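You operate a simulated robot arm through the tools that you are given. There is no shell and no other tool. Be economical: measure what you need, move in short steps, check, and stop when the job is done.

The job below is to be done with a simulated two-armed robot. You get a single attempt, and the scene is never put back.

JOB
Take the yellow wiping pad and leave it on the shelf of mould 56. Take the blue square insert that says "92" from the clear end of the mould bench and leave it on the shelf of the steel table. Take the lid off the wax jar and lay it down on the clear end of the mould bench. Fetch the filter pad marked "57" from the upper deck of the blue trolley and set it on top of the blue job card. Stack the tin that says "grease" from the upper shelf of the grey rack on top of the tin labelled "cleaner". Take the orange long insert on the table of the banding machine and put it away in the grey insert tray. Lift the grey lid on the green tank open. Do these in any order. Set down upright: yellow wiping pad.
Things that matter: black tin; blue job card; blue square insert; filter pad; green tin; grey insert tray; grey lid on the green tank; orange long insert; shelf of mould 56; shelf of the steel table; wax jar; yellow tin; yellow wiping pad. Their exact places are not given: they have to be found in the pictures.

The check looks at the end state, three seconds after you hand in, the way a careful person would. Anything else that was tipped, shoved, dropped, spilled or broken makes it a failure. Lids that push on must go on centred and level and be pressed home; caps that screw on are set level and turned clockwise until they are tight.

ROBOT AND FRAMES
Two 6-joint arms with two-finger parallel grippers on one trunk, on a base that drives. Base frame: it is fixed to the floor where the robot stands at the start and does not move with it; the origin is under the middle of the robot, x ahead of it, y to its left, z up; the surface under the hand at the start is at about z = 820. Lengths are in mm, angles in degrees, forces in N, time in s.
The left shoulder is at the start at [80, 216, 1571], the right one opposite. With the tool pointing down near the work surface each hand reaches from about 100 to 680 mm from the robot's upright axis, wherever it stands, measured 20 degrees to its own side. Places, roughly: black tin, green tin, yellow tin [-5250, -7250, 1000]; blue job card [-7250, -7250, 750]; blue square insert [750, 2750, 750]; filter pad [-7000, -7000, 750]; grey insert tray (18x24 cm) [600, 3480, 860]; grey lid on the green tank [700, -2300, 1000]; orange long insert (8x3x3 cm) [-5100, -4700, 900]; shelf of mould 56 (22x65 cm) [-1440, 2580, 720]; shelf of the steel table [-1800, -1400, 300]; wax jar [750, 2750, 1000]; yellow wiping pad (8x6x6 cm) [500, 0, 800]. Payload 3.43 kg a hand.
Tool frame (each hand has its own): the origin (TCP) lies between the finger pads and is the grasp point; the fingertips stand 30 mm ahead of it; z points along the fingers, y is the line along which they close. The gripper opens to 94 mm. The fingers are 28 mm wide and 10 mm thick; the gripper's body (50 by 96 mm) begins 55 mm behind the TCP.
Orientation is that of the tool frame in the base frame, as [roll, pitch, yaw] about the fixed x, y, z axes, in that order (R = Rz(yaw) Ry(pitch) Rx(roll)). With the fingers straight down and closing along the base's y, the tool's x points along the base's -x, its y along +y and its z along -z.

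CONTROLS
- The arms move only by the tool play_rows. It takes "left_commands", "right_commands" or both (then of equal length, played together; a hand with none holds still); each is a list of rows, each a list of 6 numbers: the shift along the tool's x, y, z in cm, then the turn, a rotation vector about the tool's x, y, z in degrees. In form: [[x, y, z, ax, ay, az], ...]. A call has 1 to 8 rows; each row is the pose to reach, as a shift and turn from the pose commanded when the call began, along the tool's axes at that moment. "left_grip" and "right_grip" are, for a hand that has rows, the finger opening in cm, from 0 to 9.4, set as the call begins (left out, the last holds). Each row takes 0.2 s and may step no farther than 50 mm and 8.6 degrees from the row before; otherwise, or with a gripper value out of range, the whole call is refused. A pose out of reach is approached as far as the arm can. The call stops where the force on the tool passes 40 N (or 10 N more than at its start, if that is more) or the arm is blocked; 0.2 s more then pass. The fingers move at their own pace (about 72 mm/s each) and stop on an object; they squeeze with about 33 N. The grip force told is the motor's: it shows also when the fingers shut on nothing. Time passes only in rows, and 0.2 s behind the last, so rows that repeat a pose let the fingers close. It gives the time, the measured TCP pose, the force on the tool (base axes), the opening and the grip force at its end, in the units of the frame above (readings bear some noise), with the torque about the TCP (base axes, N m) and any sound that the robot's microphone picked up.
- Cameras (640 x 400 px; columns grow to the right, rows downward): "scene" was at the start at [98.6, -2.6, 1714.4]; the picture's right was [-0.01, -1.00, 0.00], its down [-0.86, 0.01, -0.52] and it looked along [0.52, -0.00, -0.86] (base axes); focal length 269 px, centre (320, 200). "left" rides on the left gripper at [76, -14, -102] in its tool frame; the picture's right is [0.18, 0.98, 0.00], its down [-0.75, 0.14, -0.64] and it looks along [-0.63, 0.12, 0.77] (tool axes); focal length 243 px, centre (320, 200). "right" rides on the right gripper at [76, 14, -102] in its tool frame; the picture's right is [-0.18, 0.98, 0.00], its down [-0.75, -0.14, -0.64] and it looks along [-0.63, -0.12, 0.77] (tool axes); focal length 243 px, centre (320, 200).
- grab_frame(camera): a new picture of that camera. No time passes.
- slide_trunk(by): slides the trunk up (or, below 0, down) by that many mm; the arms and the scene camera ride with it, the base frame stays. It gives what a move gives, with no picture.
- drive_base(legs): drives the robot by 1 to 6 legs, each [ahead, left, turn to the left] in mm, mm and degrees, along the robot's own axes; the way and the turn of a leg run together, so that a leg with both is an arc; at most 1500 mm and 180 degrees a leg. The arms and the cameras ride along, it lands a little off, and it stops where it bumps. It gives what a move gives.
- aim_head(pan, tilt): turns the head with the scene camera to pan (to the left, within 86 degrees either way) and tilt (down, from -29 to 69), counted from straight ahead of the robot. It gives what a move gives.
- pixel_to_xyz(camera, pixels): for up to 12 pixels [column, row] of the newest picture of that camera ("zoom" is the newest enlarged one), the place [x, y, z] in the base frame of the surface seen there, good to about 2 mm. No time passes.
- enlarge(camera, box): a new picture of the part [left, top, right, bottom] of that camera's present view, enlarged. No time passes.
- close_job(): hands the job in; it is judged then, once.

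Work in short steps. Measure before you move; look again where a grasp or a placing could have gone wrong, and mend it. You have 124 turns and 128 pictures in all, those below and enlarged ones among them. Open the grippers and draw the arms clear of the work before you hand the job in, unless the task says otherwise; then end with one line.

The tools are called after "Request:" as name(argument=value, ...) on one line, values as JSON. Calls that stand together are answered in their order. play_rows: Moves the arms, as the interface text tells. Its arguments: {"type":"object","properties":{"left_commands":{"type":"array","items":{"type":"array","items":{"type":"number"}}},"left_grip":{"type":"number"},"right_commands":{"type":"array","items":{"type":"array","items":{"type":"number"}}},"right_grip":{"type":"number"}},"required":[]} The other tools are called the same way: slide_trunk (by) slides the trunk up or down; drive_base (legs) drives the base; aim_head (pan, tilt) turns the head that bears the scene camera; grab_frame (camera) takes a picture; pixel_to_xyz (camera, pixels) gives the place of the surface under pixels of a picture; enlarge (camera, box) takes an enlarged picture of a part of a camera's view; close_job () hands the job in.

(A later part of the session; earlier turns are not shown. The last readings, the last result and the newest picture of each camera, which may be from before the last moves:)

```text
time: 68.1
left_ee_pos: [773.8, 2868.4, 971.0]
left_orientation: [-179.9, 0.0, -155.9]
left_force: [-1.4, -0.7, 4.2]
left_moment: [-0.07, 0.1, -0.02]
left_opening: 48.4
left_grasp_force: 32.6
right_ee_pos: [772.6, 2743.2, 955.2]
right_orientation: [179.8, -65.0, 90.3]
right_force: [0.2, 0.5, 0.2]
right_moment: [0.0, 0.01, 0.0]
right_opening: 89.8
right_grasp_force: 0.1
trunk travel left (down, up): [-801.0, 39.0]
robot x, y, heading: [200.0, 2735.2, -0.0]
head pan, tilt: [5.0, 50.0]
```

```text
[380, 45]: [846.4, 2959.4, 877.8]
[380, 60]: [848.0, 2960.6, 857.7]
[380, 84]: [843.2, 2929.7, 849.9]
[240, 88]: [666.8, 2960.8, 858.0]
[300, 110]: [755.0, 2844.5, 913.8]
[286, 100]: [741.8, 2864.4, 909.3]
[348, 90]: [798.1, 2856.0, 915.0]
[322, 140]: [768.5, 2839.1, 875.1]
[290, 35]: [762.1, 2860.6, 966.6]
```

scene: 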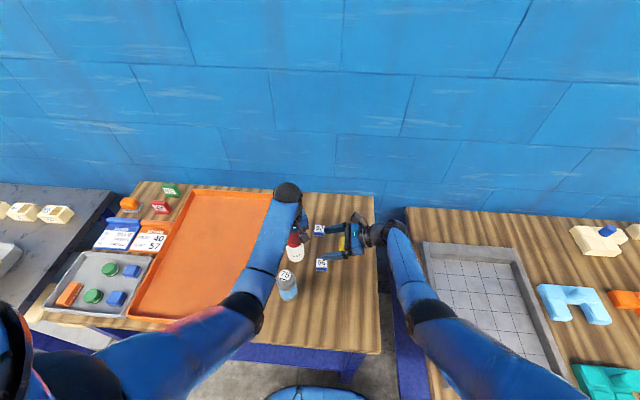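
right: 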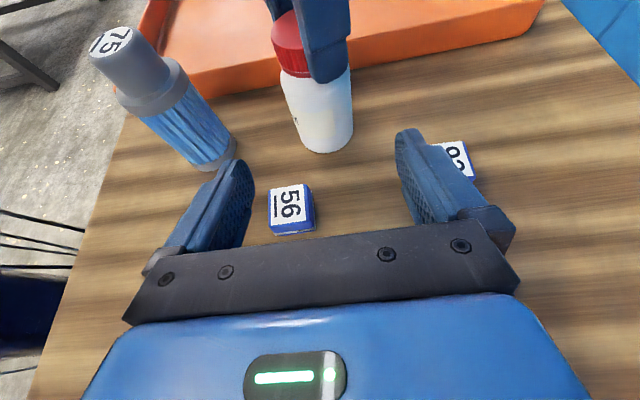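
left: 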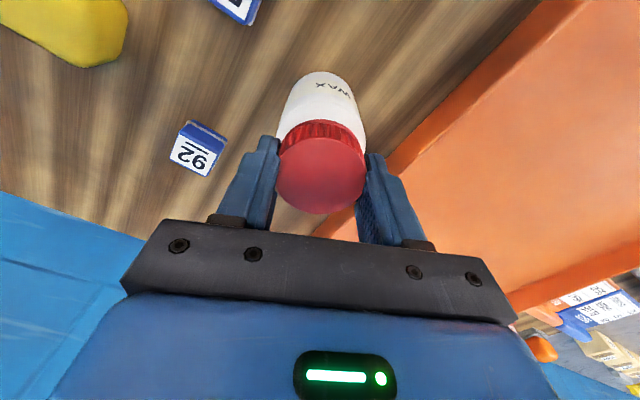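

Plenty of clearance behind the jar. Advance 128 mm along the tool axis and close on the jar body.

Request:
play_rows(right_commands=[[0, 0, 4, 0, 0, 0], [0, 0, 8, 0, 0, 0], [0, 0, 11, 0, 0, 0], [0, 0, 12.8, 0, 0, 0]])

Request:
play_rows(right_commands=[[0, 0, 0, 0, 0, 0], [0, 0, 0, 0, 0, 0], [0, 0, 0, 0, 0, 0], [0, 0, 0, 0, 0, 0]], right_grip=4)

Request:
grab_frame(camera="right")

```text
time: 69.1
left_ee_pos: [773.6, 2866.4, 971.0]
left_orientation: [-179.9, -0.1, -156.1]
left_force: [-5.2, 1.0, 9.8]
left_moment: [-0.07, 0.36, 0.05]
left_opening: 48.3
left_grasp_force: 33.0
right_ee_pos: [756.6, 2849.4, 916.4]
right_orientation: [179.7, -65.0, 90.1]
right_force: [0.9, -3.5, 0.8]
right_moment: [-0.03, -0.02, -0.15]
right_opening: 90.4
right_grasp_force: 0.4
right hand out of reach, approached as far as the arm can: row 3, 4
trunk travel left (down, up): [-801.0, 39.0]
robot x, y, heading: [197.6, 2731.1, -0.0]
head pan, tilt: [5.0, 50.0]
```

```text
time: 69.6
left_ee_pos: [769.1, 2866.6, 970.8]
left_orientation: [179.6, -0.9, -156.1]
left_force: [-27.5, -3.7, 23.5]
left_moment: [-0.05, 0.59, 0.03]
left_opening: 48.5
left_grasp_force: 32.7
right_ee_pos: [766.5, 2846.1, 920.3]
right_orientation: [178.3, -64.8, 90.3]
right_force: [30.2, 3.2, -12.1]
right_moment: [-0.48, 0.61, -0.59]
right_opening: 58.7
right_grasp_force: 16.0
trunk travel left (down, up): [-801.0, 39.0]
robot x, y, heading: [204.6, 2733.8, -0.1]
head pan, tilt: [5.0, 50.0]
stopped in row 2 (left hand): the force on the tool passed its limit at 46 N (the readings are from after the stop); the commanded pose is now the measured one
```

```text
96 pictures are left
```

right: 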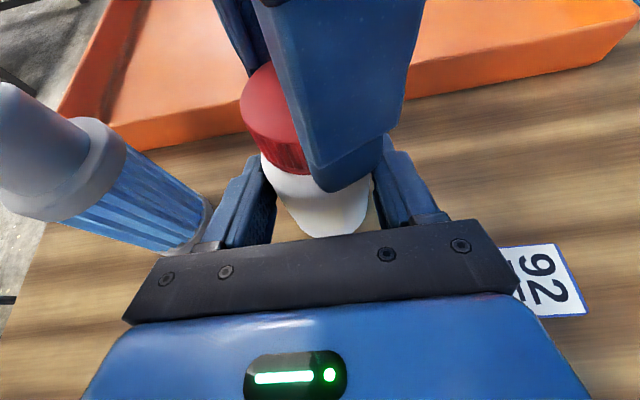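

The right reach ran short, pushing sideways while closing. Ease the right hand 4 mm toward +x and let it finish its grip.

Request:
play_rows(right_commands=[[0, 0.2, 0, 0, 0, 0], [0, 0.4, 0, 0, 0, 0], [0, 0.4, 0, 0, 0, 0]], right_grip=4)

```text
time: 70.4
left_ee_pos: [768.4, 2867.2, 971.3]
left_orientation: [179.6, -0.7, -156.0]
left_force: [-30.3, -4.7, 23.1]
left_moment: [-0.17, 0.64, 0.03]
left_opening: 48.4
left_grasp_force: 32.7
right_ee_pos: [765.2, 2846.3, 919.5]
right_orientation: [178.4, -64.7, 90.3]
right_force: [28.7, 3.6, -13.6]
right_moment: [-0.56, 0.82, -0.64]
right_opening: 58.6
right_grasp_force: 33.0
trunk travel left (down, up): [-801.0, 39.0]
robot x, y, heading: [198.9, 2731.7, 0.0]
head pan, tilt: [5.0, 50.0]
```

Both hands hold; the right one can't go farther in x, so I relieve with the left: 4 mm toward −x and 1.5 mm up, then start the counter-clockwise turn.

Request:
play_rows(left_commands=[[0.18, 0.08, -0.08, 0, 0, 0], [0.37, 0.16, -0.15, 0, 0, 0], [0.37, 0.16, -0.15, 0, 0, -7]])

```text
time: 71.2
left_ee_pos: [766.9, 2868.2, 971.8]
left_orientation: [179.7, -0.4, -149.0]
left_force: [-5.1, 2.0, -1.4]
left_moment: [0.19, 0.02, -0.05]
left_opening: 48.4
left_grasp_force: 32.6
right_ee_pos: [765.3, 2847.8, 920.6]
right_orientation: [178.9, -64.9, 90.2]
right_force: [7.7, -0.6, 4.3]
right_moment: [0.12, 0.04, -0.1]
right_opening: 58.3
right_grasp_force: 32.5
trunk travel left (down, up): [-801.0, 39.0]
robot x, y, heading: [199.3, 2732.3, 0.1]
head pan, tilt: [5.0, 50.0]
```

Forces relieved and it turns easily. Turn on 56° counter-clockwise and check.

Request:
play_rows(left_commands=[[0, 0, 0, 0, 0, -8], [0, 0, 0, 0, 0, -16], [0, 0, 0, 0, 0, -24], [0, 0, 0, 0, 0, -32], [0, 0, 0, 0, 0, -40], [0, 0, 0, 0, 0, -48], [0, 0, 0, 0, 0, -56]])

Request:
grab_frame(camera="left")

Request:
grab_frame(camera="right")

```text
time: 72.8
left_ee_pos: [766.1, 2867.6, 973.1]
left_orientation: [179.4, -0.1, -92.8]
left_force: [-8.5, 13.5, 0.1]
left_moment: [0.31, 0.06, -0.02]
left_opening: 48.1
left_grasp_force: 33.0
right_ee_pos: [765.2, 2847.5, 921.0]
right_orientation: [178.8, -64.8, 90.1]
right_force: [6.3, -12.3, 3.9]
right_moment: [0.54, 0.37, -0.11]
right_opening: 57.9
right_grasp_force: 32.9
trunk travel left (down, up): [-801.0, 39.0]
robot x, y, heading: [200.8, 2733.1, 0.2]
head pan, tilt: [5.0, 50.0]
```

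```text
95 pictures are left
```

left: 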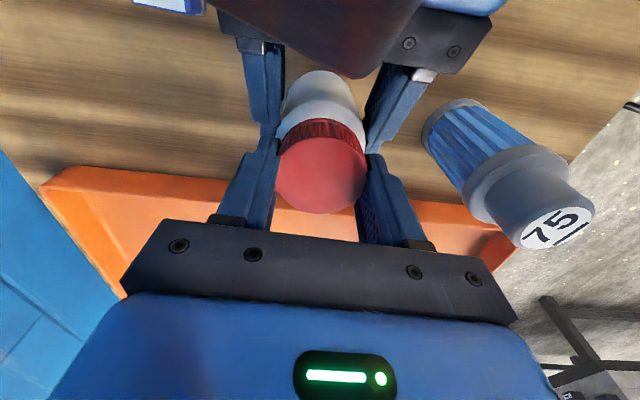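

```text
94 pictures are left
```

right: 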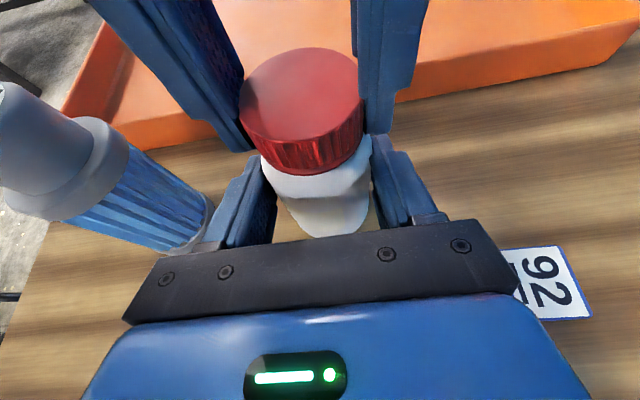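

Try drawing the lid up in small steps while the right hand holds the jar.

Request:
play_rows(left_commands=[[0, 0, -0.1, 0, 0, 0], [0, 0, -0.2, 0, 0, 0], [0, 0, -0.3, 0, 0, 0], [0, 0, -0.5, 0, 0, 0]])

Request:
enlarge(camera="right", box=[200, 20, 440, 250])

```text
time: 73.8
left_ee_pos: [765.9, 2867.3, 977.0]
left_orientation: [179.3, 0.0, -93.0]
left_force: [5.9, 16.3, -30.5]
left_moment: [0.52, -0.22, 0.04]
left_opening: 48.3
left_grasp_force: 33.4
right_ee_pos: [765.7, 2847.8, 921.5]
right_orientation: [178.6, -65.0, 90.7]
right_force: [-6.3, -16.6, 28.9]
right_moment: [0.98, -0.14, 0.1]
right_opening: 58.0
right_grasp_force: 32.8
trunk travel left (down, up): [-801.0, 39.0]
robot x, y, heading: [202.3, 2730.1, 0.2]
head pan, tilt: [5.0, 50.0]
```

```text
1.74 times, centred on (320, 135) of right
```

zoom: 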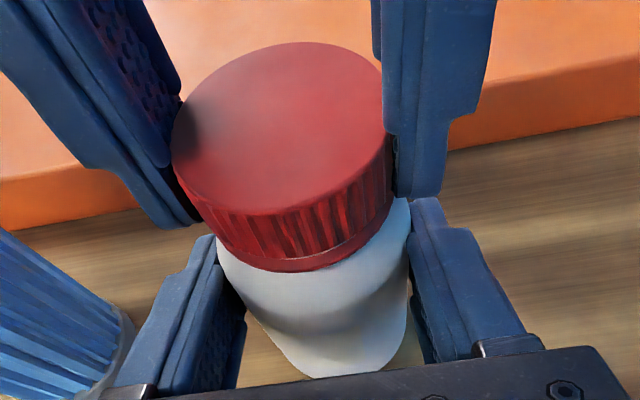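

It resists 30 N, so it's a screw cap. Ease off and keep turning counter-clockwise with slight upward allowance.

Request:
play_rows(left_commands=[[0, 0, 0.2, 0, 0, -8], [0, 0, 0.3, 0, 0, -16], [0, 0, 0.3, 0, 0, -24], [0, 0, 0.25, 0, 0, -32], [0, 0, 0.2, 0, 0, -40], [0, 0, 0.2, 0, 0, -48], [0, 0, 0.15, 0, 0, -56], [0, 0, 0.1, 0, 0, -64]])

Request:
enlarge(camera="right", box=[200, 20, 440, 250])

```text
time: 75.6
left_ee_pos: [765.5, 2866.5, 975.4]
left_orientation: [179.5, 0.7, -28.9]
left_force: [-23.6, -6.0, -6.7]
left_moment: [-0.18, 0.01, -0.04]
left_opening: 48.2
left_grasp_force: 32.9
right_ee_pos: [765.9, 2848.6, 920.6]
right_orientation: [178.6, -65.0, 90.4]
right_force: [24.0, 5.4, 5.2]
right_moment: [-0.05, 1.25, -0.42]
right_opening: 58.0
right_grasp_force: 33.5
trunk travel left (down, up): [-801.0, 39.0]
robot x, y, heading: [198.8, 2729.9, 0.2]
head pan, tilt: [5.0, 50.0]
```

```text
1.74 times, centred on (320, 135) of right
```

zoom: 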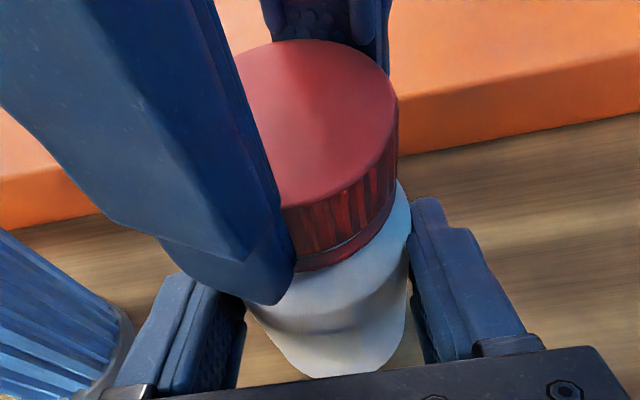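

Turned about 127° so far. Relieve the sideways load by 2 mm and keep turning, with more up-pull at the end.

Request:
play_rows(left_commands=[[-0.17, 0.1, 0, 0, 0, -8], [-0.17, 0.1, 0, 0, 0, -16], [-0.17, 0.1, 0, 0, 0, -24], [-0.17, 0.1, -0.05, 0, 0, -32], [-0.17, 0.1, -0.1, 0, 0, -40], [-0.17, 0.1, -0.1, 0, 0, -48], [-0.17, 0.1, -0.3, 0, 0, -48], [-0.17, 0.1, -0.5, 0, 0, -48]])

Request:
enlarge(camera="right", box=[200, 20, 440, 250])

```text
time: 76.2
left_ee_pos: [766.3, 2873.3, 975.9]
left_orientation: [179.1, 0.5, -16.3]
left_force: [-1.4, 0.0, -1.9]
left_moment: [-0.44, -0.21, 0.01]
left_opening: 48.1
left_grasp_force: 33.0
left hand out of reach, approached as far as the arm can: row 2
right_ee_pos: [765.7, 2850.2, 920.8]
right_orientation: [178.6, -64.7, 90.4]
right_force: [1.7, -0.4, -2.3]
right_moment: [0.42, 0.26, -0.04]
right_opening: 58.4
right_grasp_force: 32.4
trunk travel left (down, up): [-801.0, 39.0]
robot x, y, heading: [196.6, 2733.6, -0.2]
head pan, tilt: [5.0, 50.0]
stopped in row 2 (left hand): the force on the tool passed its limit at 42 N (the readings are from after the stop); the commanded pose is now the measured one
```

```text
1.74 times, centred on (320, 135) of right
```

zoom: 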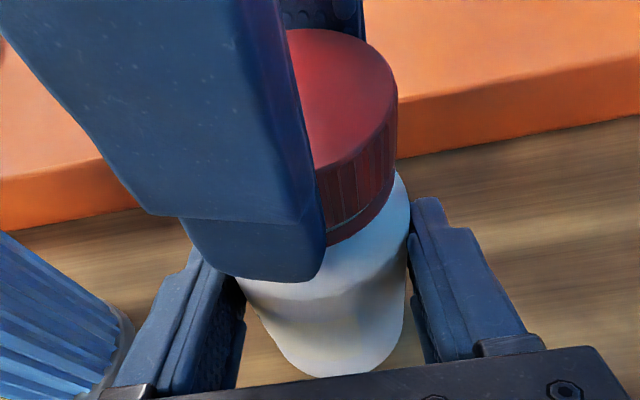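

The left wrist hit its limit at about 140° of turn. Test a pull upwards before regrasping.

Request:
play_rows(left_commands=[[0, 0, -0.2, 0, 0, 0], [0, 0, -0.4, 0, 0, 0], [0, 0, -0.5, 0, 0, 0]])

```text
time: 77.0
left_ee_pos: [766.1, 2873.7, 980.1]
left_orientation: [179.3, 0.6, -16.1]
left_force: [7.1, 5.9, -25.9]
left_moment: [-0.05, -0.81, 0.07]
left_opening: 48.5
left_grasp_force: 33.0
right_ee_pos: [766.8, 2850.3, 922.5]
right_orientation: [178.2, -65.0, 90.7]
right_force: [-7.3, -5.5, 23.0]
right_moment: [0.99, 0.4, 0.12]
right_opening: 57.6
right_grasp_force: 33.2
trunk travel left (down, up): [-801.0, 39.0]
robot x, y, heading: [197.1, 2733.1, -0.1]
head pan, tilt: [5.0, 50.0]
```

Still threaded. Release, lift clear, wind the left wrist back clockwise, and regrasp.

Request:
play_rows(left_commands=[[0, 0, 0.4, 0, 0, 0], [0, 0, 0.4, 0, 0, 0], [0, 0, 0.4, 0, 0, 0], [0, 0, -2, 0, 0, 0], [0, 0, -4.5, 0, 0, 0], [0, 0, -4.5, 0, 0, 8.5], [0, 0, -4.5, 0, 0, 17], [0, 0, -4.5, 0, 0, 25.5]], left_grip=9.4)

Request:
play_rows(left_commands=[[0, 0, 0, 0, 0, 8.5], [0, 0, 0, 0, 0, 17], [0, 0, 0, 0, 0, 25.5], [0, 0, 0, 0, 0, 34], [0, 0, 0, 0, 0, 42.5], [0, 0, 0, 0, 0, 51], [0, 0, 0, 0, 0, 59.5], [0, 0, 0, 0, 0, 68]])

Request:
play_rows(left_commands=[[0, 0, 0, 0, 0, 8.5], [0, 0, 0, 0, 0, 17], [0, 0, 0, 0, 0, 25.5], [0, 0, 0, 0, 0, 34], [0, 0, 0, 0, 0, 42.5], [0, 0, 0, 0, 0, 51], [0, 0, 0, 0, 0, 59.5], [0, 0, 0, 0, 0, 68]])

Request:
grab_frame(camera="right")

Request:
grab_frame(camera="left")

```text
time: 78.8
left_ee_pos: [767.9, 2874.7, 1025.6]
left_orientation: [179.0, 0.1, -41.9]
left_force: [-0.1, 0.4, 0.4]
left_moment: [0.0, 0.0, 0.01]
left_opening: 94.0
left_grasp_force: 0.2
right_ee_pos: [765.9, 2849.0, 918.2]
right_orientation: [178.5, -64.8, 90.6]
right_force: [0.8, -0.1, -2.8]
right_moment: [-0.06, 0.01, -0.01]
right_opening: 57.6
right_grasp_force: 32.9
trunk travel left (down, up): [-801.0, 39.0]
robot x, y, heading: [202.6, 2729.0, -0.1]
head pan, tilt: [5.0, 50.0]
```

```text
time: 80.6
left_ee_pos: [768.2, 2873.3, 1027.2]
left_orientation: [179.5, -0.8, -109.9]
left_force: [0.1, -0.9, 0.2]
left_moment: [-0.01, 0.0, 0.03]
left_opening: 94.0
left_grasp_force: 0.0
right_ee_pos: [766.1, 2849.9, 919.4]
right_orientation: [178.4, -64.8, 90.5]
right_force: [-1.3, -0.7, -3.6]
right_moment: [-0.06, 0.01, 0.02]
right_opening: 57.3
right_grasp_force: 32.9
trunk travel left (down, up): [-801.0, 39.0]
robot x, y, heading: [204.2, 2733.7, -0.1]
head pan, tilt: [5.0, 50.0]
```

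```text
time: 82.4
left_ee_pos: [766.9, 2873.4, 1025.3]
left_orientation: [-179.4, -0.8, -177.9]
left_force: [-0.4, -0.2, -0.5]
left_moment: [-0.02, -0.01, 0.02]
left_opening: 94.0
left_grasp_force: 0.0
right_ee_pos: [766.3, 2849.1, 919.7]
right_orientation: [178.5, -64.9, 90.7]
right_force: [1.0, -0.1, -2.2]
right_moment: [-0.03, 0.02, 0.01]
right_opening: 57.5
right_grasp_force: 32.7
trunk travel left (down, up): [-801.0, 39.0]
robot x, y, heading: [196.7, 2730.1, 0.1]
head pan, tilt: [5.0, 50.0]
```

```text
90 pictures are left
```

right: 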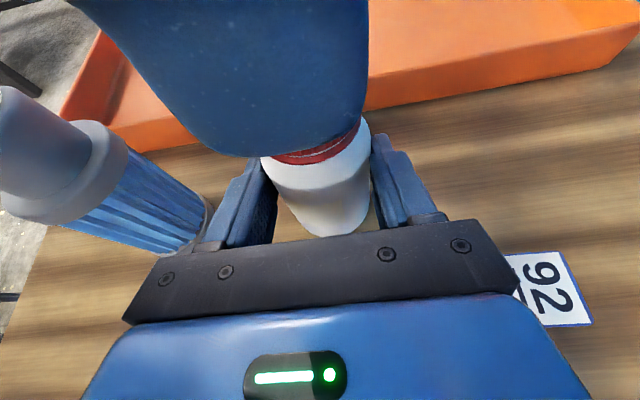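

```text
89 pictures are left
```

left: 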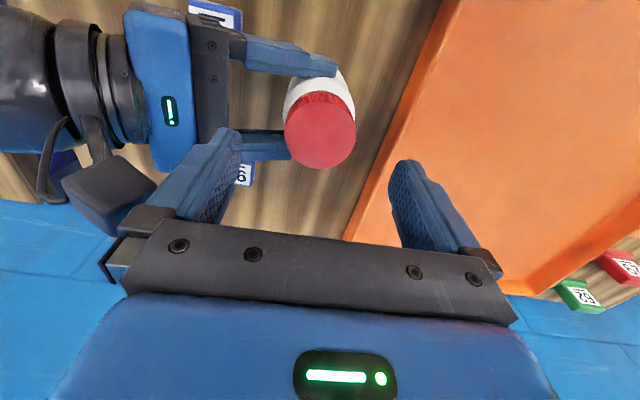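

Measure the lid centre now, to line up the regrasp.

Request:
pixel_to_xyz(camera="left", pixels=[[320, 135], [288, 133], [352, 137], [320, 108], [320, 162]])

```text
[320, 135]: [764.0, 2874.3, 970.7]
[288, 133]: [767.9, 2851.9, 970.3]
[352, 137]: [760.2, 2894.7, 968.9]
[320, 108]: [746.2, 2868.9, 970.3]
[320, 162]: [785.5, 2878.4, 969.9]
```

Lid centre (765.5, 2873.5), top risen to 970. Partly close to 75 mm, descend to z 977, and grip.

Request:
play_rows(left_commands=[[0, 0, 0, 0, 0, 0], [0.1, 0, 2, 0, 0, 0], [0.1, 0, 4, 0, 0, 0], [0.1, 0, 4.8, 0, 0, 0]], left_grip=7.5)

Request:
play_rows(left_commands=[[0, 0, 0, 0, 0, 0], [0, 0, 0, 0, 0, 0], [0, 0, 0, 0, 0, 0], [0, 0, 0, 0, 0, -8.5], [0, 0, -0.05, 0, 0, -17], [0, 0, -0.1, 0, 0, -25.5], [0, 0, -0.1, 0, 0, -34], [0, 0, -0.15, 0, 0, -42]], left_grip=3)

```text
time: 83.4
left_ee_pos: [765.3, 2874.2, 977.7]
left_orientation: [-179.5, -0.8, -177.7]
left_force: [0.4, -0.3, 0.0]
left_moment: [-0.04, -0.01, -0.02]
left_opening: 75.2
left_grasp_force: 0.1
right_ee_pos: [764.2, 2849.9, 919.8]
right_orientation: [178.6, -64.7, 90.6]
right_force: [-0.1, 0.4, -2.9]
right_moment: [-0.07, 0.02, -0.03]
right_opening: 57.5
right_grasp_force: 33.0
trunk travel left (down, up): [-801.0, 39.0]
robot x, y, heading: [198.9, 2729.8, -0.1]
head pan, tilt: [5.0, 50.0]
```

```text
time: 85.2
left_ee_pos: [765.3, 2872.8, 979.4]
left_orientation: [179.9, -1.0, -135.6]
left_force: [3.4, 0.3, -7.7]
left_moment: [-0.66, 0.24, 0.01]
left_opening: 48.3
left_grasp_force: 33.1
right_ee_pos: [766.1, 2850.5, 921.8]
right_orientation: [178.5, -65.0, 90.7]
right_force: [-3.6, 0.0, 5.3]
right_moment: [0.81, -0.4, 0.09]
right_opening: 57.5
right_grasp_force: 32.9
trunk travel left (down, up): [-801.0, 39.0]
robot x, y, heading: [197.5, 2734.0, -0.1]
head pan, tilt: [5.0, 50.0]
```

Turn on another 64° with a slight lift.

Request:
play_rows(left_commands=[[0, 0, 0, 0, 0, -8], [0, 0, -0.05, 0, 0, -16], [0, 0, -0.1, 0, 0, -24], [0, 0, -0.1, 0, 0, -32], [0, 0, -0.15, 0, 0, -40], [0, 0, -0.2, 0, 0, -48], [0, 0, -0.2, 0, 0, -56], [0, 0, -0.25, 0, 0, -64]])

Request:
play_rows(left_commands=[[0, 0, 0, 0, 0, -8], [0, 0, -0.1, 0, 0, -16], [0, 0, -0.3, 0, 0, -16], [0, 0, -0.5, 0, 0, -16]])

Request:
grab_frame(camera="right")

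```text
time: 87.0
left_ee_pos: [763.9, 2872.7, 982.1]
left_orientation: [179.0, -0.4, -71.8]
left_force: [11.7, -2.6, -29.5]
left_moment: [-0.42, -0.25, -0.02]
left_opening: 48.4
left_grasp_force: 32.9
right_ee_pos: [766.0, 2849.2, 920.3]
right_orientation: [178.5, -64.9, 90.7]
right_force: [-12.6, 1.9, 28.8]
right_moment: [0.9, -0.45, 0.27]
right_opening: 57.8
right_grasp_force: 32.7
trunk travel left (down, up): [-801.0, 39.0]
robot x, y, heading: [203.0, 2730.2, 0.1]
head pan, tilt: [5.0, 50.0]
```

```text
time: 88.0
left_ee_pos: [764.3, 2873.8, 985.8]
left_orientation: [178.9, -0.1, -55.7]
left_force: [13.4, -3.5, -34.7]
left_moment: [-0.08, -0.31, 0.01]
left_opening: 48.6
left_grasp_force: 32.8
right_ee_pos: [765.0, 2848.9, 920.5]
right_orientation: [178.7, -65.0, 90.7]
right_force: [-13.8, 3.2, 31.9]
right_moment: [0.61, -0.54, 0.27]
right_opening: 57.4
right_grasp_force: 32.7
trunk travel left (down, up): [-801.0, 39.0]
robot x, y, heading: [200.2, 2731.3, -0.1]
head pan, tilt: [5.0, 50.0]
```

```text
88 pictures are left
```

right: 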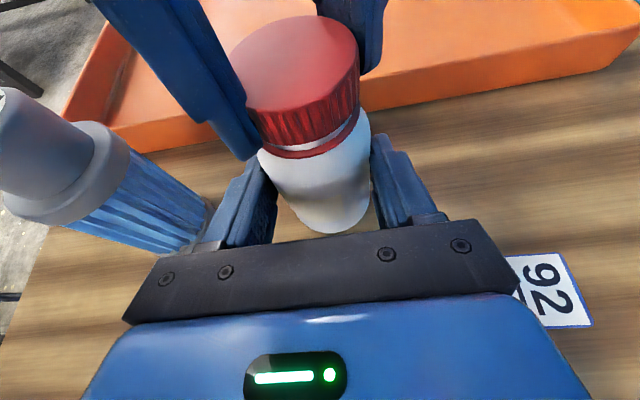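

The lid has risen off its lower red ring, still on the thread. Ease the pull slightly and turn on to the wrist's limit.

Request:
play_rows(left_commands=[[0, 0, 0.3, 0, 0, -8], [0, 0, 0.2, 0, 0, -16], [0, 0, 0.15, 0, 0, -24], [0, 0, 0.1, 0, 0, -32], [0, 0, 0.0, 0, 0, -36], [0, 0, -0.2, 0, 0, -36], [0, 0, -0.4, 0, 0, -36]])

Request:
grab_frame(camera="right")

```text
time: 89.6
left_ee_pos: [766.9, 2874.3, 991.7]
left_orientation: [179.2, 0.4, -19.7]
left_force: [-0.9, -0.9, -0.4]
left_moment: [-0.03, 0.0, 0.01]
left_opening: 48.3
left_grasp_force: 33.1
right_ee_pos: [765.3, 2850.0, 921.3]
right_orientation: [178.6, -64.8, 90.6]
right_force: [0.1, 0.6, -3.0]
right_moment: [-0.02, 0.0, 0.01]
right_opening: 57.6
right_grasp_force: 32.5
trunk travel left (down, up): [-801.0, 39.0]
robot x, y, heading: [197.7, 2732.4, 0.1]
head pan, tilt: [5.0, 50.0]
```

```text
87 pictures are left
```

right: 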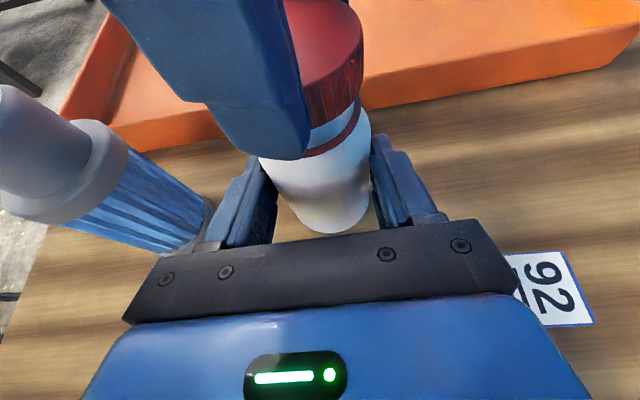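

The lid is free (no force). Lift it, and lower the right hand ~1.5 mm so the jar rests on the bench.

Request:
play_rows(left_commands=[[0, 0, -1, 0, 0, 0], [0, 0, -3, 0, 0, 0], [0, 0, -4.5, 0, 0, 0], [0, 0, -4.5, 0, 0, 0]], right_commands=[[0, 0, 0, 0, 0, 0], [0, 0, 0, 0, 0, 0], [-0.07, 0, 0.03, 0, 0, 0], [-0.14, 0, 0.06, 0, 0, 0]])

Request:
grab_frame(camera="scene")

```text
time: 90.6
left_ee_pos: [764.2, 2874.0, 1036.2]
left_orientation: [179.1, 0.4, -19.8]
left_force: [-0.1, -0.3, -0.1]
left_moment: [0.0, 0.0, -0.01]
left_opening: 48.6
left_grasp_force: 32.8
right_ee_pos: [766.4, 2848.5, 919.3]
right_orientation: [178.5, -64.8, 90.6]
right_force: [-0.3, 0.3, -2.8]
right_moment: [-0.1, -0.01, -0.03]
right_opening: 57.5
right_grasp_force: 33.4
trunk travel left (down, up): [-801.0, 39.0]
robot x, y, heading: [201.2, 2737.3, -0.2]
head pan, tilt: [5.0, 50.0]
```

```text
86 pictures are left
```

scene: 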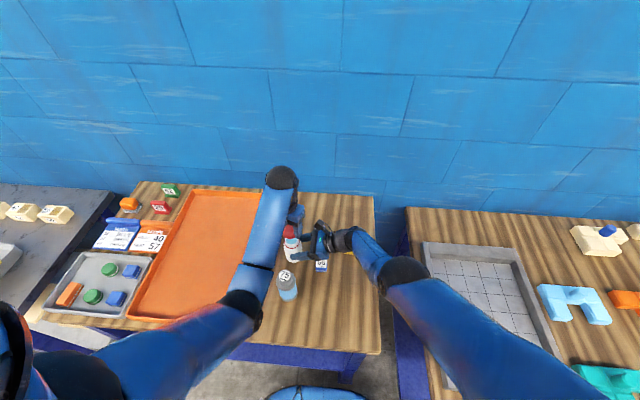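

Still hanging. Lower another 3 mm in small steps.

Request:
play_rows(right_commands=[[-0.09, 0, 0.042, 0, 0, 0], [-0.18, 0, 0.085, 0, 0, 0], [-0.27, 0, 0.127, 0, 0, 0]])

```text
time: 91.4
left_ee_pos: [765.4, 2874.6, 1036.7]
left_orientation: [179.0, 0.5, -19.7]
left_force: [-0.2, 0.4, -0.5]
left_moment: [0.04, 0.02, -0.02]
left_opening: 48.3
left_grasp_force: 33.0
right_ee_pos: [764.0, 2847.6, 918.5]
right_orientation: [178.5, -64.8, 90.7]
right_force: [0.2, -0.1, -3.1]
right_moment: [-0.05, 0.0, 0.03]
right_opening: 57.4
right_grasp_force: 32.8
trunk travel left (down, up): [-801.0, 39.0]
robot x, y, heading: [198.7, 2731.6, 0.0]
head pan, tilt: [5.0, 50.0]
```

Request:
play_rows(right_commands=[[-0.09, 0, 0.042, 0, 0, 0], [-0.18, 0, 0.085, 0, 0, 0], [-0.27, 0, 0.127, 0, 0, 0], [-0.36, 0, 0.17, 0, 0, 0]])

Request:
enlarge(camera="scene", box=[265, 220, 335, 270])

```text
time: 92.4
left_ee_pos: [765.2, 2874.3, 1036.3]
left_orientation: [179.2, 0.6, -19.7]
left_force: [1.0, -0.3, -0.5]
left_moment: [0.0, -0.02, 0.0]
left_opening: 48.5
left_grasp_force: 33.2
right_ee_pos: [763.5, 2849.0, 916.9]
right_orientation: [178.5, -64.8, 90.6]
right_force: [0.1, 0.6, -3.0]
right_moment: [-0.04, -0.02, -0.03]
right_opening: 57.2
right_grasp_force: 33.2
right hand out of reach, approached as far as the arm can: row 2, 3, 4
trunk travel left (down, up): [-801.0, 39.0]
robot x, y, heading: [202.7, 2735.4, -0.2]
head pan, tilt: [5.0, 50.0]
```

```text
8.00 times, centred on (300, 245) of scene
```

zoom: 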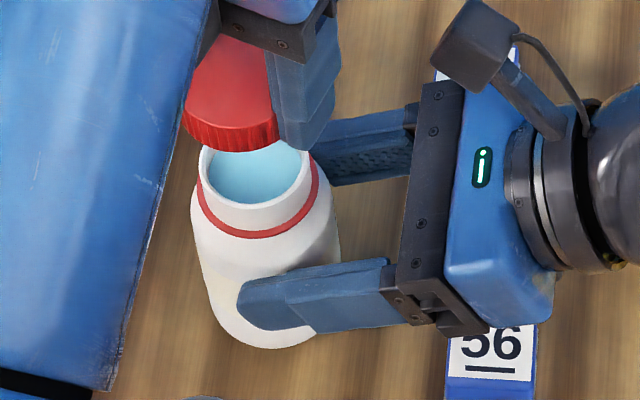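

The right arm is at its reach limit downward; the trunk can lower it. Measure the jar's height first.

Request:
pixel_to_xyz(camera="zoom", pixels=[[255, 233], [208, 205], [312, 180], [255, 345], [240, 346], [215, 325], [200, 340]])

Request:
slide_trunk(by=-3)

```text
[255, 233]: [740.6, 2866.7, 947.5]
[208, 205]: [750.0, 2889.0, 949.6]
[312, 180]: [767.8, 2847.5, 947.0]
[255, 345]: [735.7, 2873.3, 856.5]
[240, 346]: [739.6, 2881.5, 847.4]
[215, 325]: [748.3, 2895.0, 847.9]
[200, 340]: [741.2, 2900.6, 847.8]
```

```text
time: 92.9
left_ee_pos: [765.1, 2874.1, 1033.7]
left_orientation: [179.1, 0.4, -19.8]
left_force: [-0.5, -0.5, 0.2]
left_moment: [0.04, -0.03, -0.01]
left_opening: 48.4
left_grasp_force: 32.7
right_ee_pos: [762.7, 2848.1, 914.2]
right_orientation: [178.4, -64.8, 90.6]
right_force: [0.4, 0.0, -2.5]
right_moment: [-0.08, 0.01, 0.02]
right_opening: 57.6
right_grasp_force: 33.3
trunk travel left (down, up): [-798.0, 42.0]
robot x, y, heading: [199.6, 2734.3, 0.3]
head pan, tilt: [5.0, 50.0]
```

Request:
slide_trunk(by=-3)

Request:
slide_trunk(by=-2)

```text
time: 93.4
left_ee_pos: [764.3, 2874.2, 1031.1]
left_orientation: [179.2, 0.4, -19.7]
left_force: [0.5, -0.2, -0.1]
left_moment: [-0.01, 0.0, 0.0]
left_opening: 48.7
left_grasp_force: 33.0
right_ee_pos: [764.0, 2848.3, 911.6]
right_orientation: [178.2, -64.9, 91.0]
right_force: [-1.6, -1.2, 7.3]
right_moment: [0.22, 0.19, 0.06]
right_opening: 57.5
right_grasp_force: 33.1
trunk travel left (down, up): [-795.0, 45.0]
robot x, y, heading: [199.9, 2731.9, 0.2]
head pan, tilt: [5.0, 50.0]
```

```text
time: 93.9
left_ee_pos: [763.0, 2874.0, 1029.5]
left_orientation: [179.2, 0.5, -19.8]
left_force: [0.1, 0.3, -0.4]
left_moment: [0.0, 0.0, 0.0]
left_opening: 48.4
left_grasp_force: 33.3
right_ee_pos: [762.8, 2848.4, 914.2]
right_orientation: [178.0, -65.0, 91.1]
right_force: [-0.2, -1.8, 22.3]
right_moment: [0.67, 0.44, 0.01]
right_opening: 57.8
right_grasp_force: 32.8
trunk travel left (down, up): [-793.0, 47.0]
robot x, y, heading: [197.0, 2734.8, 0.0]
head pan, tilt: [5.0, 50.0]
```

Jar touches (22 N). Ease 1 mm, then open the right fingers and withdraw along the tool axis.

Request:
slide_trunk(by=1)

Request:
play_rows(right_commands=[[0, 0, 0, 0, 0, 0], [0, 0, 0, 0, 0, 0], [0, 0, -2, 0, 0, 0], [0, 0, -5, 0, 0, 0], [0, 0, -9, 0, 0, 0], [0, 0, -13, 0, 0, 0]], right_grip=8.8)

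Request:
grab_frame(camera="right")

```text
time: 94.4
left_ee_pos: [763.5, 2873.0, 1030.9]
left_orientation: [179.2, 0.4, -19.8]
left_force: [-0.4, 1.1, -0.1]
left_moment: [-0.03, 0.0, 0.02]
left_opening: 48.4
left_grasp_force: 32.9
right_ee_pos: [762.3, 2848.6, 913.7]
right_orientation: [177.9, -65.0, 91.1]
right_force: [4.4, 2.0, 24.0]
right_moment: [0.9, 0.15, -0.17]
right_opening: 57.8
right_grasp_force: 33.0
trunk travel left (down, up): [-794.0, 46.0]
robot x, y, heading: [200.7, 2732.5, 0.1]
head pan, tilt: [5.0, 50.0]
```

```text
time: 95.8
left_ee_pos: [765.3, 2871.9, 1029.8]
left_orientation: [179.2, 0.4, -19.9]
left_force: [0.5, -0.3, 0.0]
left_moment: [-0.01, -0.01, 0.01]
left_opening: 48.3
left_grasp_force: 32.3
right_ee_pos: [800.0, 2729.3, 930.6]
right_orientation: [178.6, -64.9, 90.7]
right_force: [0.5, 0.3, -0.6]
right_moment: [0.03, -0.01, 0.02]
right_opening: 88.0
right_grasp_force: 0.0
right hand out of reach, approached as far as the arm can: row 3, 4, 5, 6
trunk travel left (down, up): [-794.0, 46.0]
robot x, y, heading: [200.8, 2732.0, -0.1]
head pan, tilt: [5.0, 50.0]
```

```text
84 pictures are left
```

right: 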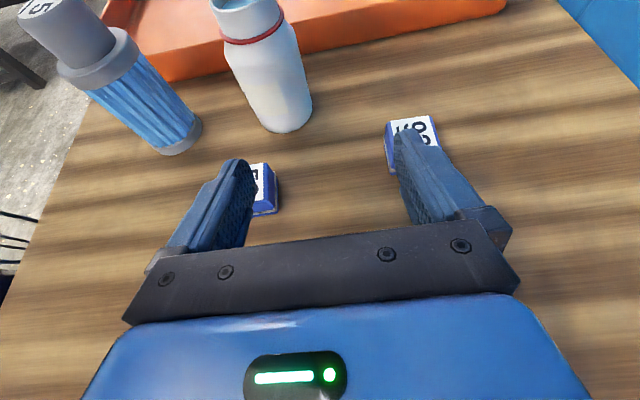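

The jar stands upright and open. Now raise the right hand up and out (away from sponge and inserts).

Request:
play_rows(right_commands=[[1.8, 0, -1, 0, 0, 0], [3.6, 0, -2, 0, 0, 0], [4, 0, -6, 0, 0, 0], [4, 0, -10, 0, 0, 0], [4, 0, -14, 0, 0, 0]])

Request:
play_rows(right_commands=[[0, 0, 0, 3.888, -3.888, -6.104], [0, 0, 0, 7.776, -7.776, -12.208], [0, 0, 0, 11.664, -11.664, -18.312], [0, 0, 0, 15.552, -15.552, -24.416], [0, 0, 0, 19.44, -19.44, -30.52], [0, 0, 0, 23.328, -23.328, -36.624], [0, 0, 0, 27.216, -27.216, -42.728]])

Request:
play_rows(right_commands=[[0, 0, 0, 3.888, -3.888, -6.104], [0, 0, 0, 7.776, -7.776, -12.208], [0, 0, 0, 11.664, -11.664, -18.312], [0, 0, 0, 15.552, -15.552, -24.416], [0, 0, 0, 19.44, -19.44, -30.52], [0, 0, 0, 23.328, -23.328, -36.624]])

Request:
grab_frame(camera="scene")

```text
time: 97.0
left_ee_pos: [765.3, 2872.5, 1028.4]
left_orientation: [179.3, 0.5, -19.9]
left_force: [-0.2, -0.4, -0.6]
left_moment: [0.0, -0.03, -0.03]
left_opening: 48.5
left_grasp_force: 32.6
right_ee_pos: [841.8, 2614.1, 994.8]
right_orientation: [178.7, -64.9, 90.6]
right_force: [0.4, -0.1, -0.7]
right_moment: [-0.01, -0.01, 0.02]
right_opening: 88.2
right_grasp_force: 0.1
right hand out of reach, approached as far as the arm can: row 1, 2, 3, 4, 5
trunk travel left (down, up): [-794.0, 46.0]
robot x, y, heading: [198.2, 2734.0, 0.1]
head pan, tilt: [5.0, 50.0]
```

```text
time: 98.6
left_ee_pos: [766.6, 2874.6, 1028.7]
left_orientation: [179.1, 0.5, -19.8]
left_force: [0.6, 0.4, 0.3]
left_moment: [0.01, 0.0, -0.02]
left_opening: 48.5
left_grasp_force: 32.5
right_ee_pos: [846.6, 2616.2, 993.3]
right_orientation: [164.3, -28.1, 145.9]
right_force: [0.2, -0.3, -0.1]
right_moment: [0.0, -0.02, -0.05]
right_opening: 88.0
right_grasp_force: 0.1
right hand out of reach, approached as far as the arm can: row 3, 7
trunk travel left (down, up): [-794.0, 46.0]
robot x, y, heading: [199.9, 2734.4, 0.2]
head pan, tilt: [5.0, 50.0]
```

```text
time: 100.0
left_ee_pos: [765.5, 2873.6, 1029.1]
left_orientation: [179.1, 0.4, -19.7]
left_force: [0.5, -0.1, 0.3]
left_moment: [0.02, 0.0, 0.0]
left_opening: 48.6
left_grasp_force: 32.7
right_ee_pos: [890.8, 2624.8, 972.1]
right_orientation: [-179.7, 0.6, 179.4]
right_force: [0.3, 0.1, -0.1]
right_moment: [0.02, -0.01, 0.03]
right_opening: 87.8
right_grasp_force: 0.0
right hand out of reach, approached as far as the arm can: row 1, 2, 3, 4, 5, 6
trunk travel left (down, up): [-794.0, 46.0]
robot x, y, heading: [200.6, 2731.2, -0.1]
head pan, tilt: [5.0, 50.0]
```

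```text
83 pictures are left
```

scene: 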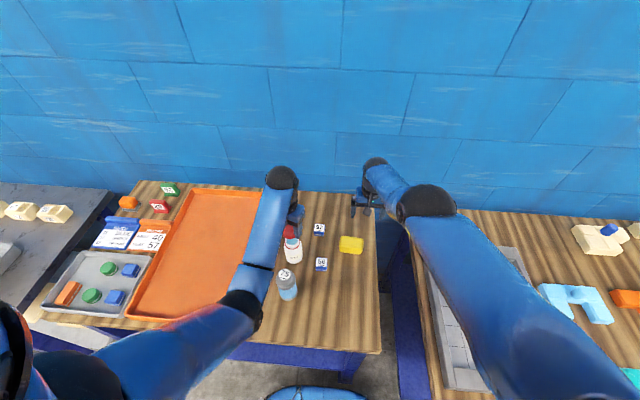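

Left hand carries the lid to clear bench at about (640, 2740): first sideways past the jar, then back, then down.

Request:
play_rows(left_commands=[[1.52, 4.23, 0, 0, 0, 0], [3.05, 8.47, 0, 0, 0, 0], [4.51, 12.51, 0, 0, 0, 0], [0.28, 14.04, 0, 0, 0, 0], [-3.96, 15.57, 0, 0, 0, 0], [-7.25, 16.75, 0, 0, 0, 0], [-7.25, 16.75, 4.5, 0, 0, 0], [-7.25, 16.75, 9, 0, 0, 0]])

Request:
grab_frame(camera="left")

```text
time: 101.8
left_ee_pos: [676.2, 2846.3, 945.3]
left_orientation: [178.9, -0.5, -21.5]
left_force: [11.3, 6.3, 29.8]
left_moment: [0.44, 0.47, -0.17]
left_opening: 51.3
left_grasp_force: 33.1
left hand out of reach, approached as far as the arm can: row 1, 2, 3, 4, 5, 6, 7, 8
right_ee_pos: [889.1, 2625.7, 976.2]
right_orientation: [-179.8, 0.6, 179.2]
right_force: [-1.0, -0.5, 0.3]
right_moment: [-0.03, -0.01, -0.01]
right_opening: 87.9
right_grasp_force: 0.1
trunk travel left (down, up): [-794.0, 46.0]
robot x, y, heading: [200.2, 2733.7, 0.1]
head pan, tilt: [5.0, 50.0]
```

```text
82 pictures are left
```

left: 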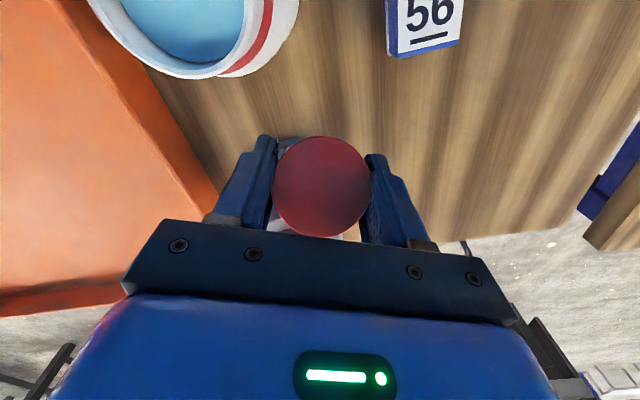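

The left wrist ran out of range and the hand drifted against filter 75. Look before correcting.

Request:
enlarge(camera="scene", box=[250, 200, 370, 310])

```text
3.64 times, centred on (310, 255) of scene
```

zoom: 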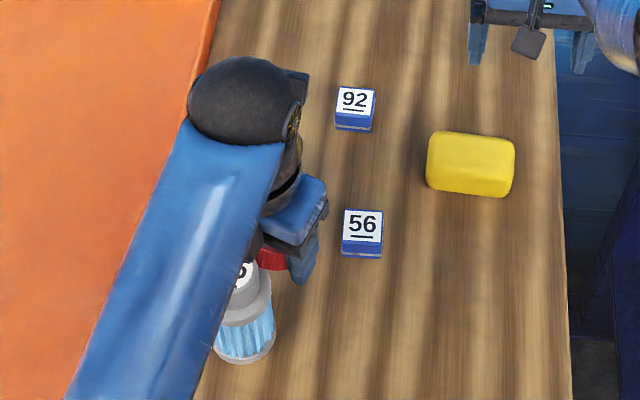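

The filter still stands. Lift the left hand up and away, winding the wrist clockwise for more range.

Request:
play_rows(left_commands=[[0.3, -2.5, -4.0, 0, 0, 0], [0.6, -6, -7, 0, 0, 0], [0.9, -9, -9, 0, 0, 8], [1.2, -11.7, -9, 0, 0, 16], [1.2, -11.7, -9, 0, 0, 24], [1.2, -11.7, -9, 0, 0, 32], [1.2, -11.7, -9, 0, 0, 40], [1.2, -11.7, -9, 0, 0, 48]])

Request:
enlarge(camera="scene", box=[250, 200, 370, 310])

Request:
grab_frame(camera="left")

```text
time: 103.6
left_ee_pos: [730.8, 2950.9, 1022.5]
left_orientation: [179.2, -0.4, -67.9]
left_force: [0.3, -0.9, 0.6]
left_moment: [0.01, 0.0, 0.03]
left_opening: 49.6
left_grasp_force: 32.8
left hand out of reach, approached as far as the arm can: row 3, 4, 5, 6, 7, 8
right_ee_pos: [891.6, 2623.5, 972.9]
right_orientation: [-179.8, 0.7, 179.3]
right_force: [-0.5, -0.2, 0.0]
right_moment: [-0.02, 0.01, -0.01]
right_opening: 88.0
right_grasp_force: 0.1
trunk travel left (down, up): [-794.0, 46.0]
robot x, y, heading: [197.1, 2730.2, 0.1]
head pan, tilt: [5.0, 50.0]
```

```text
3.64 times, centred on (310, 255) of scene
```

zoom: 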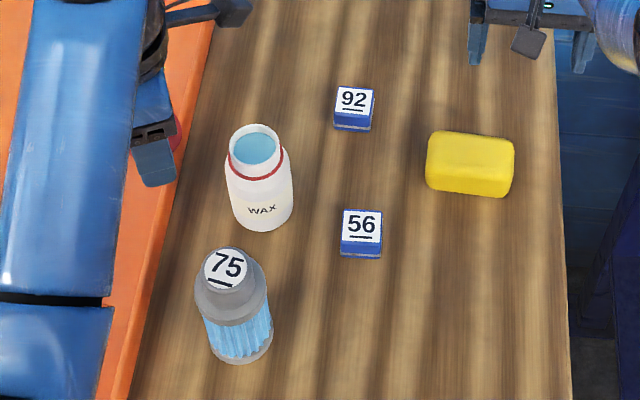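

```text
79 pictures are left
```

left: 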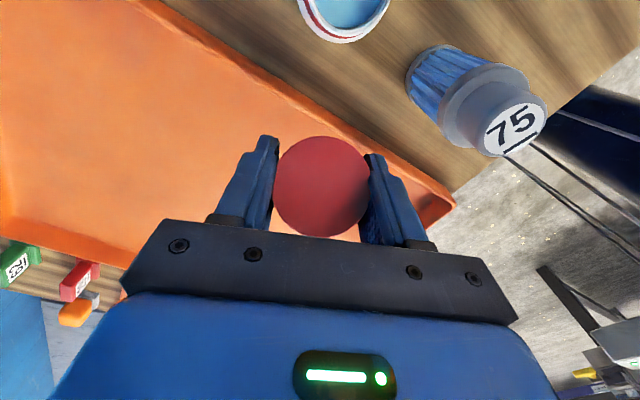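

Jar and filter stand undisturbed. Raise the trunk for headroom and wind the left wrist clockwise further.

Request:
slide_trunk(by=40)

Request:
play_rows(left_commands=[[0, 0, 0, 0, 0, 8], [0, 0, 0, 0, 0, 16], [0, 0, 0, 0, 0, 24], [0, 0, 0, 0, 0, 32], [0, 0, 0, 0, 0, 40], [0, 0, 0, 0, 0, 48], [0, 0, 0, 0, 0, 56], [0, 0, 0, 0, 0, 64]])

```text
time: 104.5
left_ee_pos: [730.5, 2950.2, 1063.3]
left_orientation: [179.2, -0.4, -67.7]
left_force: [0.4, -0.4, -0.4]
left_moment: [-0.01, 0.0, 0.01]
left_opening: 49.5
left_grasp_force: 33.0
right_ee_pos: [891.5, 2623.2, 1012.3]
right_orientation: [-179.7, 0.6, 179.2]
right_force: [-0.6, -0.4, 0.5]
right_moment: [0.05, 0.0, 0.05]
right_opening: 87.9
right_grasp_force: 0.0
trunk travel left (down, up): [-834.0, 6.0]
robot x, y, heading: [199.4, 2731.7, 0.2]
head pan, tilt: [5.0, 50.0]
```

```text
time: 106.3
left_ee_pos: [730.9, 2950.0, 1062.8]
left_orientation: [-180.0, -0.9, -131.9]
left_force: [0.0, -0.4, -0.9]
left_moment: [-0.01, 0.0, -0.01]
left_opening: 49.6
left_grasp_force: 33.2
right_ee_pos: [890.7, 2624.1, 1011.9]
right_orientation: [-179.8, 0.6, 179.3]
right_force: [-0.7, 0.6, -0.2]
right_moment: [-0.02, 0.0, -0.01]
right_opening: 87.9
right_grasp_force: 0.2
trunk travel left (down, up): [-834.0, 6.0]
robot x, y, heading: [200.5, 2734.5, -0.2]
head pan, tilt: [5.0, 50.0]
```

No reach trouble now. Carry the lid to (640, 2740) above everything, lowering slightly on the way.

Request:
play_rows(left_commands=[[4.3, -1.45, 0.4, 0, 0, 0], [8.7, -2.9, 0.8, 0, 0, 0], [13, -4.4, 1.2, 0, 0, 0], [17.4, -5.8, 1.8, 0, 0, 0], [21.7, -7.3, 2.4, 0, 0, 0]])

Request:
grab_frame(camera="left")

```text
time: 107.5
left_ee_pos: [641.9, 2737.4, 1043.1]
left_orientation: [180.0, -0.8, -131.7]
left_force: [-0.2, 0.4, -0.7]
left_moment: [0.01, -0.01, -0.02]
left_opening: 49.4
left_grasp_force: 33.2
right_ee_pos: [891.0, 2622.0, 1011.3]
right_orientation: [-179.9, 0.7, 179.3]
right_force: [-0.1, 0.2, -0.1]
right_moment: [0.01, 0.0, 0.01]
right_opening: 88.0
right_grasp_force: 0.0
trunk travel left (down, up): [-834.0, 6.0]
robot x, y, heading: [198.7, 2734.7, -0.3]
head pan, tilt: [5.0, 50.0]
```

```text
78 pictures are left
```

left: 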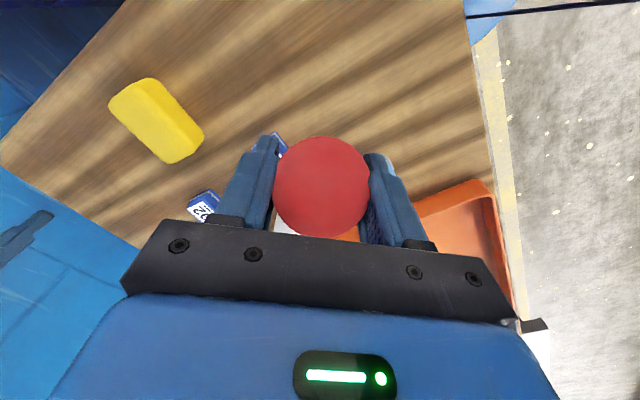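

In place over clear bench. Lower to about z 895, then in small steps to contact.

Request:
play_rows(left_commands=[[0, 0, 4.5, 0, 0, 0], [0, 0, 9, 0, 0, 0], [0, 0, 13, 0, 0, 0], [0, 0, 14.8, 0, 0, 0], [0, 0, 15.3, 0, 0, 0], [0, 0, 15.6, 0, 0, 0]])

Request:
enlarge(camera="scene", box=[270, 220, 370, 320])

```text
time: 108.9
left_ee_pos: [639.5, 2735.9, 886.8]
left_orientation: [-180.0, -0.9, -131.8]
left_force: [0.1, 0.2, 0.1]
left_moment: [0.02, 0.01, 0.03]
left_opening: 49.5
left_grasp_force: 32.8
right_ee_pos: [890.9, 2623.6, 1012.7]
right_orientation: [-179.8, 0.6, 179.2]
right_force: [0.1, -0.1, 0.6]
right_moment: [-0.04, -0.01, 0.0]
right_opening: 87.9
right_grasp_force: 0.1
trunk travel left (down, up): [-834.0, 6.0]
robot x, y, heading: [198.7, 2734.2, 0.1]
head pan, tilt: [5.0, 50.0]
```

```text
4.00 times, centred on (320, 270) of scene
```

zoom: 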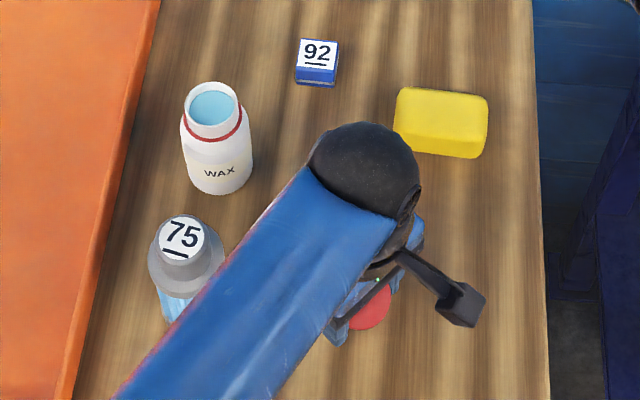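

Request:
play_rows(left_commands=[[0, 0, 0.2, 0, 0, 0], [0, 0, 0.3, 0, 0, 0], [0, 0, 0.4, 0, 0, 0], [0, 0, 0.5, 0, 0, 0]])

```text
time: 109.9
left_ee_pos: [638.6, 2737.4, 883.2]
left_orientation: [180.0, -0.8, -131.9]
left_force: [-0.9, -0.5, -0.4]
left_moment: [-0.01, 0.01, 0.02]
left_opening: 49.3
left_grasp_force: 33.2
right_ee_pos: [890.6, 2623.8, 1012.0]
right_orientation: [-179.8, 0.6, 179.3]
right_force: [0.1, 0.3, -0.6]
right_moment: [-0.03, 0.02, -0.02]
right_opening: 88.0
right_grasp_force: 0.0
trunk travel left (down, up): [-834.0, 6.0]
robot x, y, heading: [200.2, 2733.2, -0.1]
head pan, tilt: [5.0, 50.0]
```

Request:
play_rows(left_commands=[[0, 0, 0.1, 0, 0, 0], [0, 0, 0.2, 0, 0, 0], [0, 0, 0.3, 0, 0, 0]])

```text
time: 110.7
left_ee_pos: [638.5, 2737.4, 879.7]
left_orientation: [-180.0, -0.7, -131.8]
left_force: [-2.0, 0.4, 12.6]
left_moment: [0.37, 0.18, -0.01]
left_opening: 49.4
left_grasp_force: 33.2
right_ee_pos: [889.3, 2625.0, 1013.8]
right_orientation: [-179.7, 0.5, 179.2]
right_force: [1.4, -0.9, -0.7]
right_moment: [-0.01, -0.03, 0.0]
right_opening: 87.8
right_grasp_force: 0.0
trunk travel left (down, up): [-834.0, 6.0]
robot x, y, heading: [200.9, 2732.7, 0.2]
head pan, tilt: [5.0, 50.0]
```

Contact (12.6 N). Release the lid, and rise; then wind the wrist back near its neutral yaw while moving off to the left.

Request:
play_rows(left_commands=[[0, 0, -0.1, 0, 0, 0], [0, 0, -0.1, 0, 0, 0], [0, 0, -2, 0, 0, 0], [0, 0, -6, 0, 0, 0], [0, 0, -10, 0, 0, 0], [0, 0, -14, 0, 0, 0], [0, 0, -15.5, 0, 0, 0]], left_grip=8)

Request:
enlarge(camera="left", box=[160, 0, 480, 200])

```text
time: 112.3
left_ee_pos: [639.1, 2738.6, 1032.2]
left_orientation: [179.8, -1.0, -131.8]
left_force: [0.2, 0.2, 0.1]
left_moment: [-0.01, -0.01, -0.03]
left_opening: 80.1
left_grasp_force: 0.0
right_ee_pos: [892.4, 2624.5, 1011.8]
right_orientation: [-179.9, 0.6, 179.3]
right_force: [-0.1, 0.3, -0.1]
right_moment: [0.01, 0.01, 0.04]
right_opening: 88.1
right_grasp_force: 0.1
trunk travel left (down, up): [-834.0, 6.0]
robot x, y, heading: [200.1, 2733.8, 0.1]
head pan, tilt: [5.0, 50.0]
```

```text
2.00 times, centred on (320, 100) of left
```

zoom: 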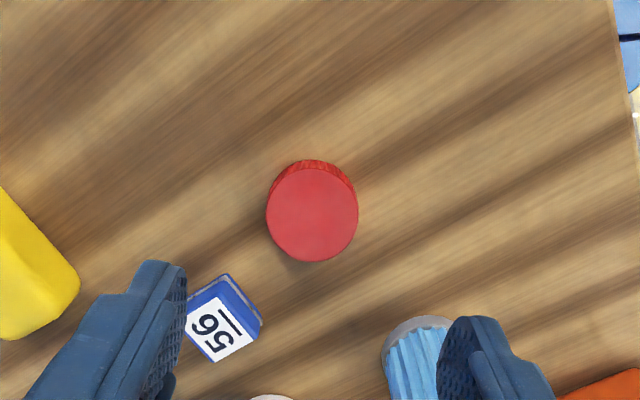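

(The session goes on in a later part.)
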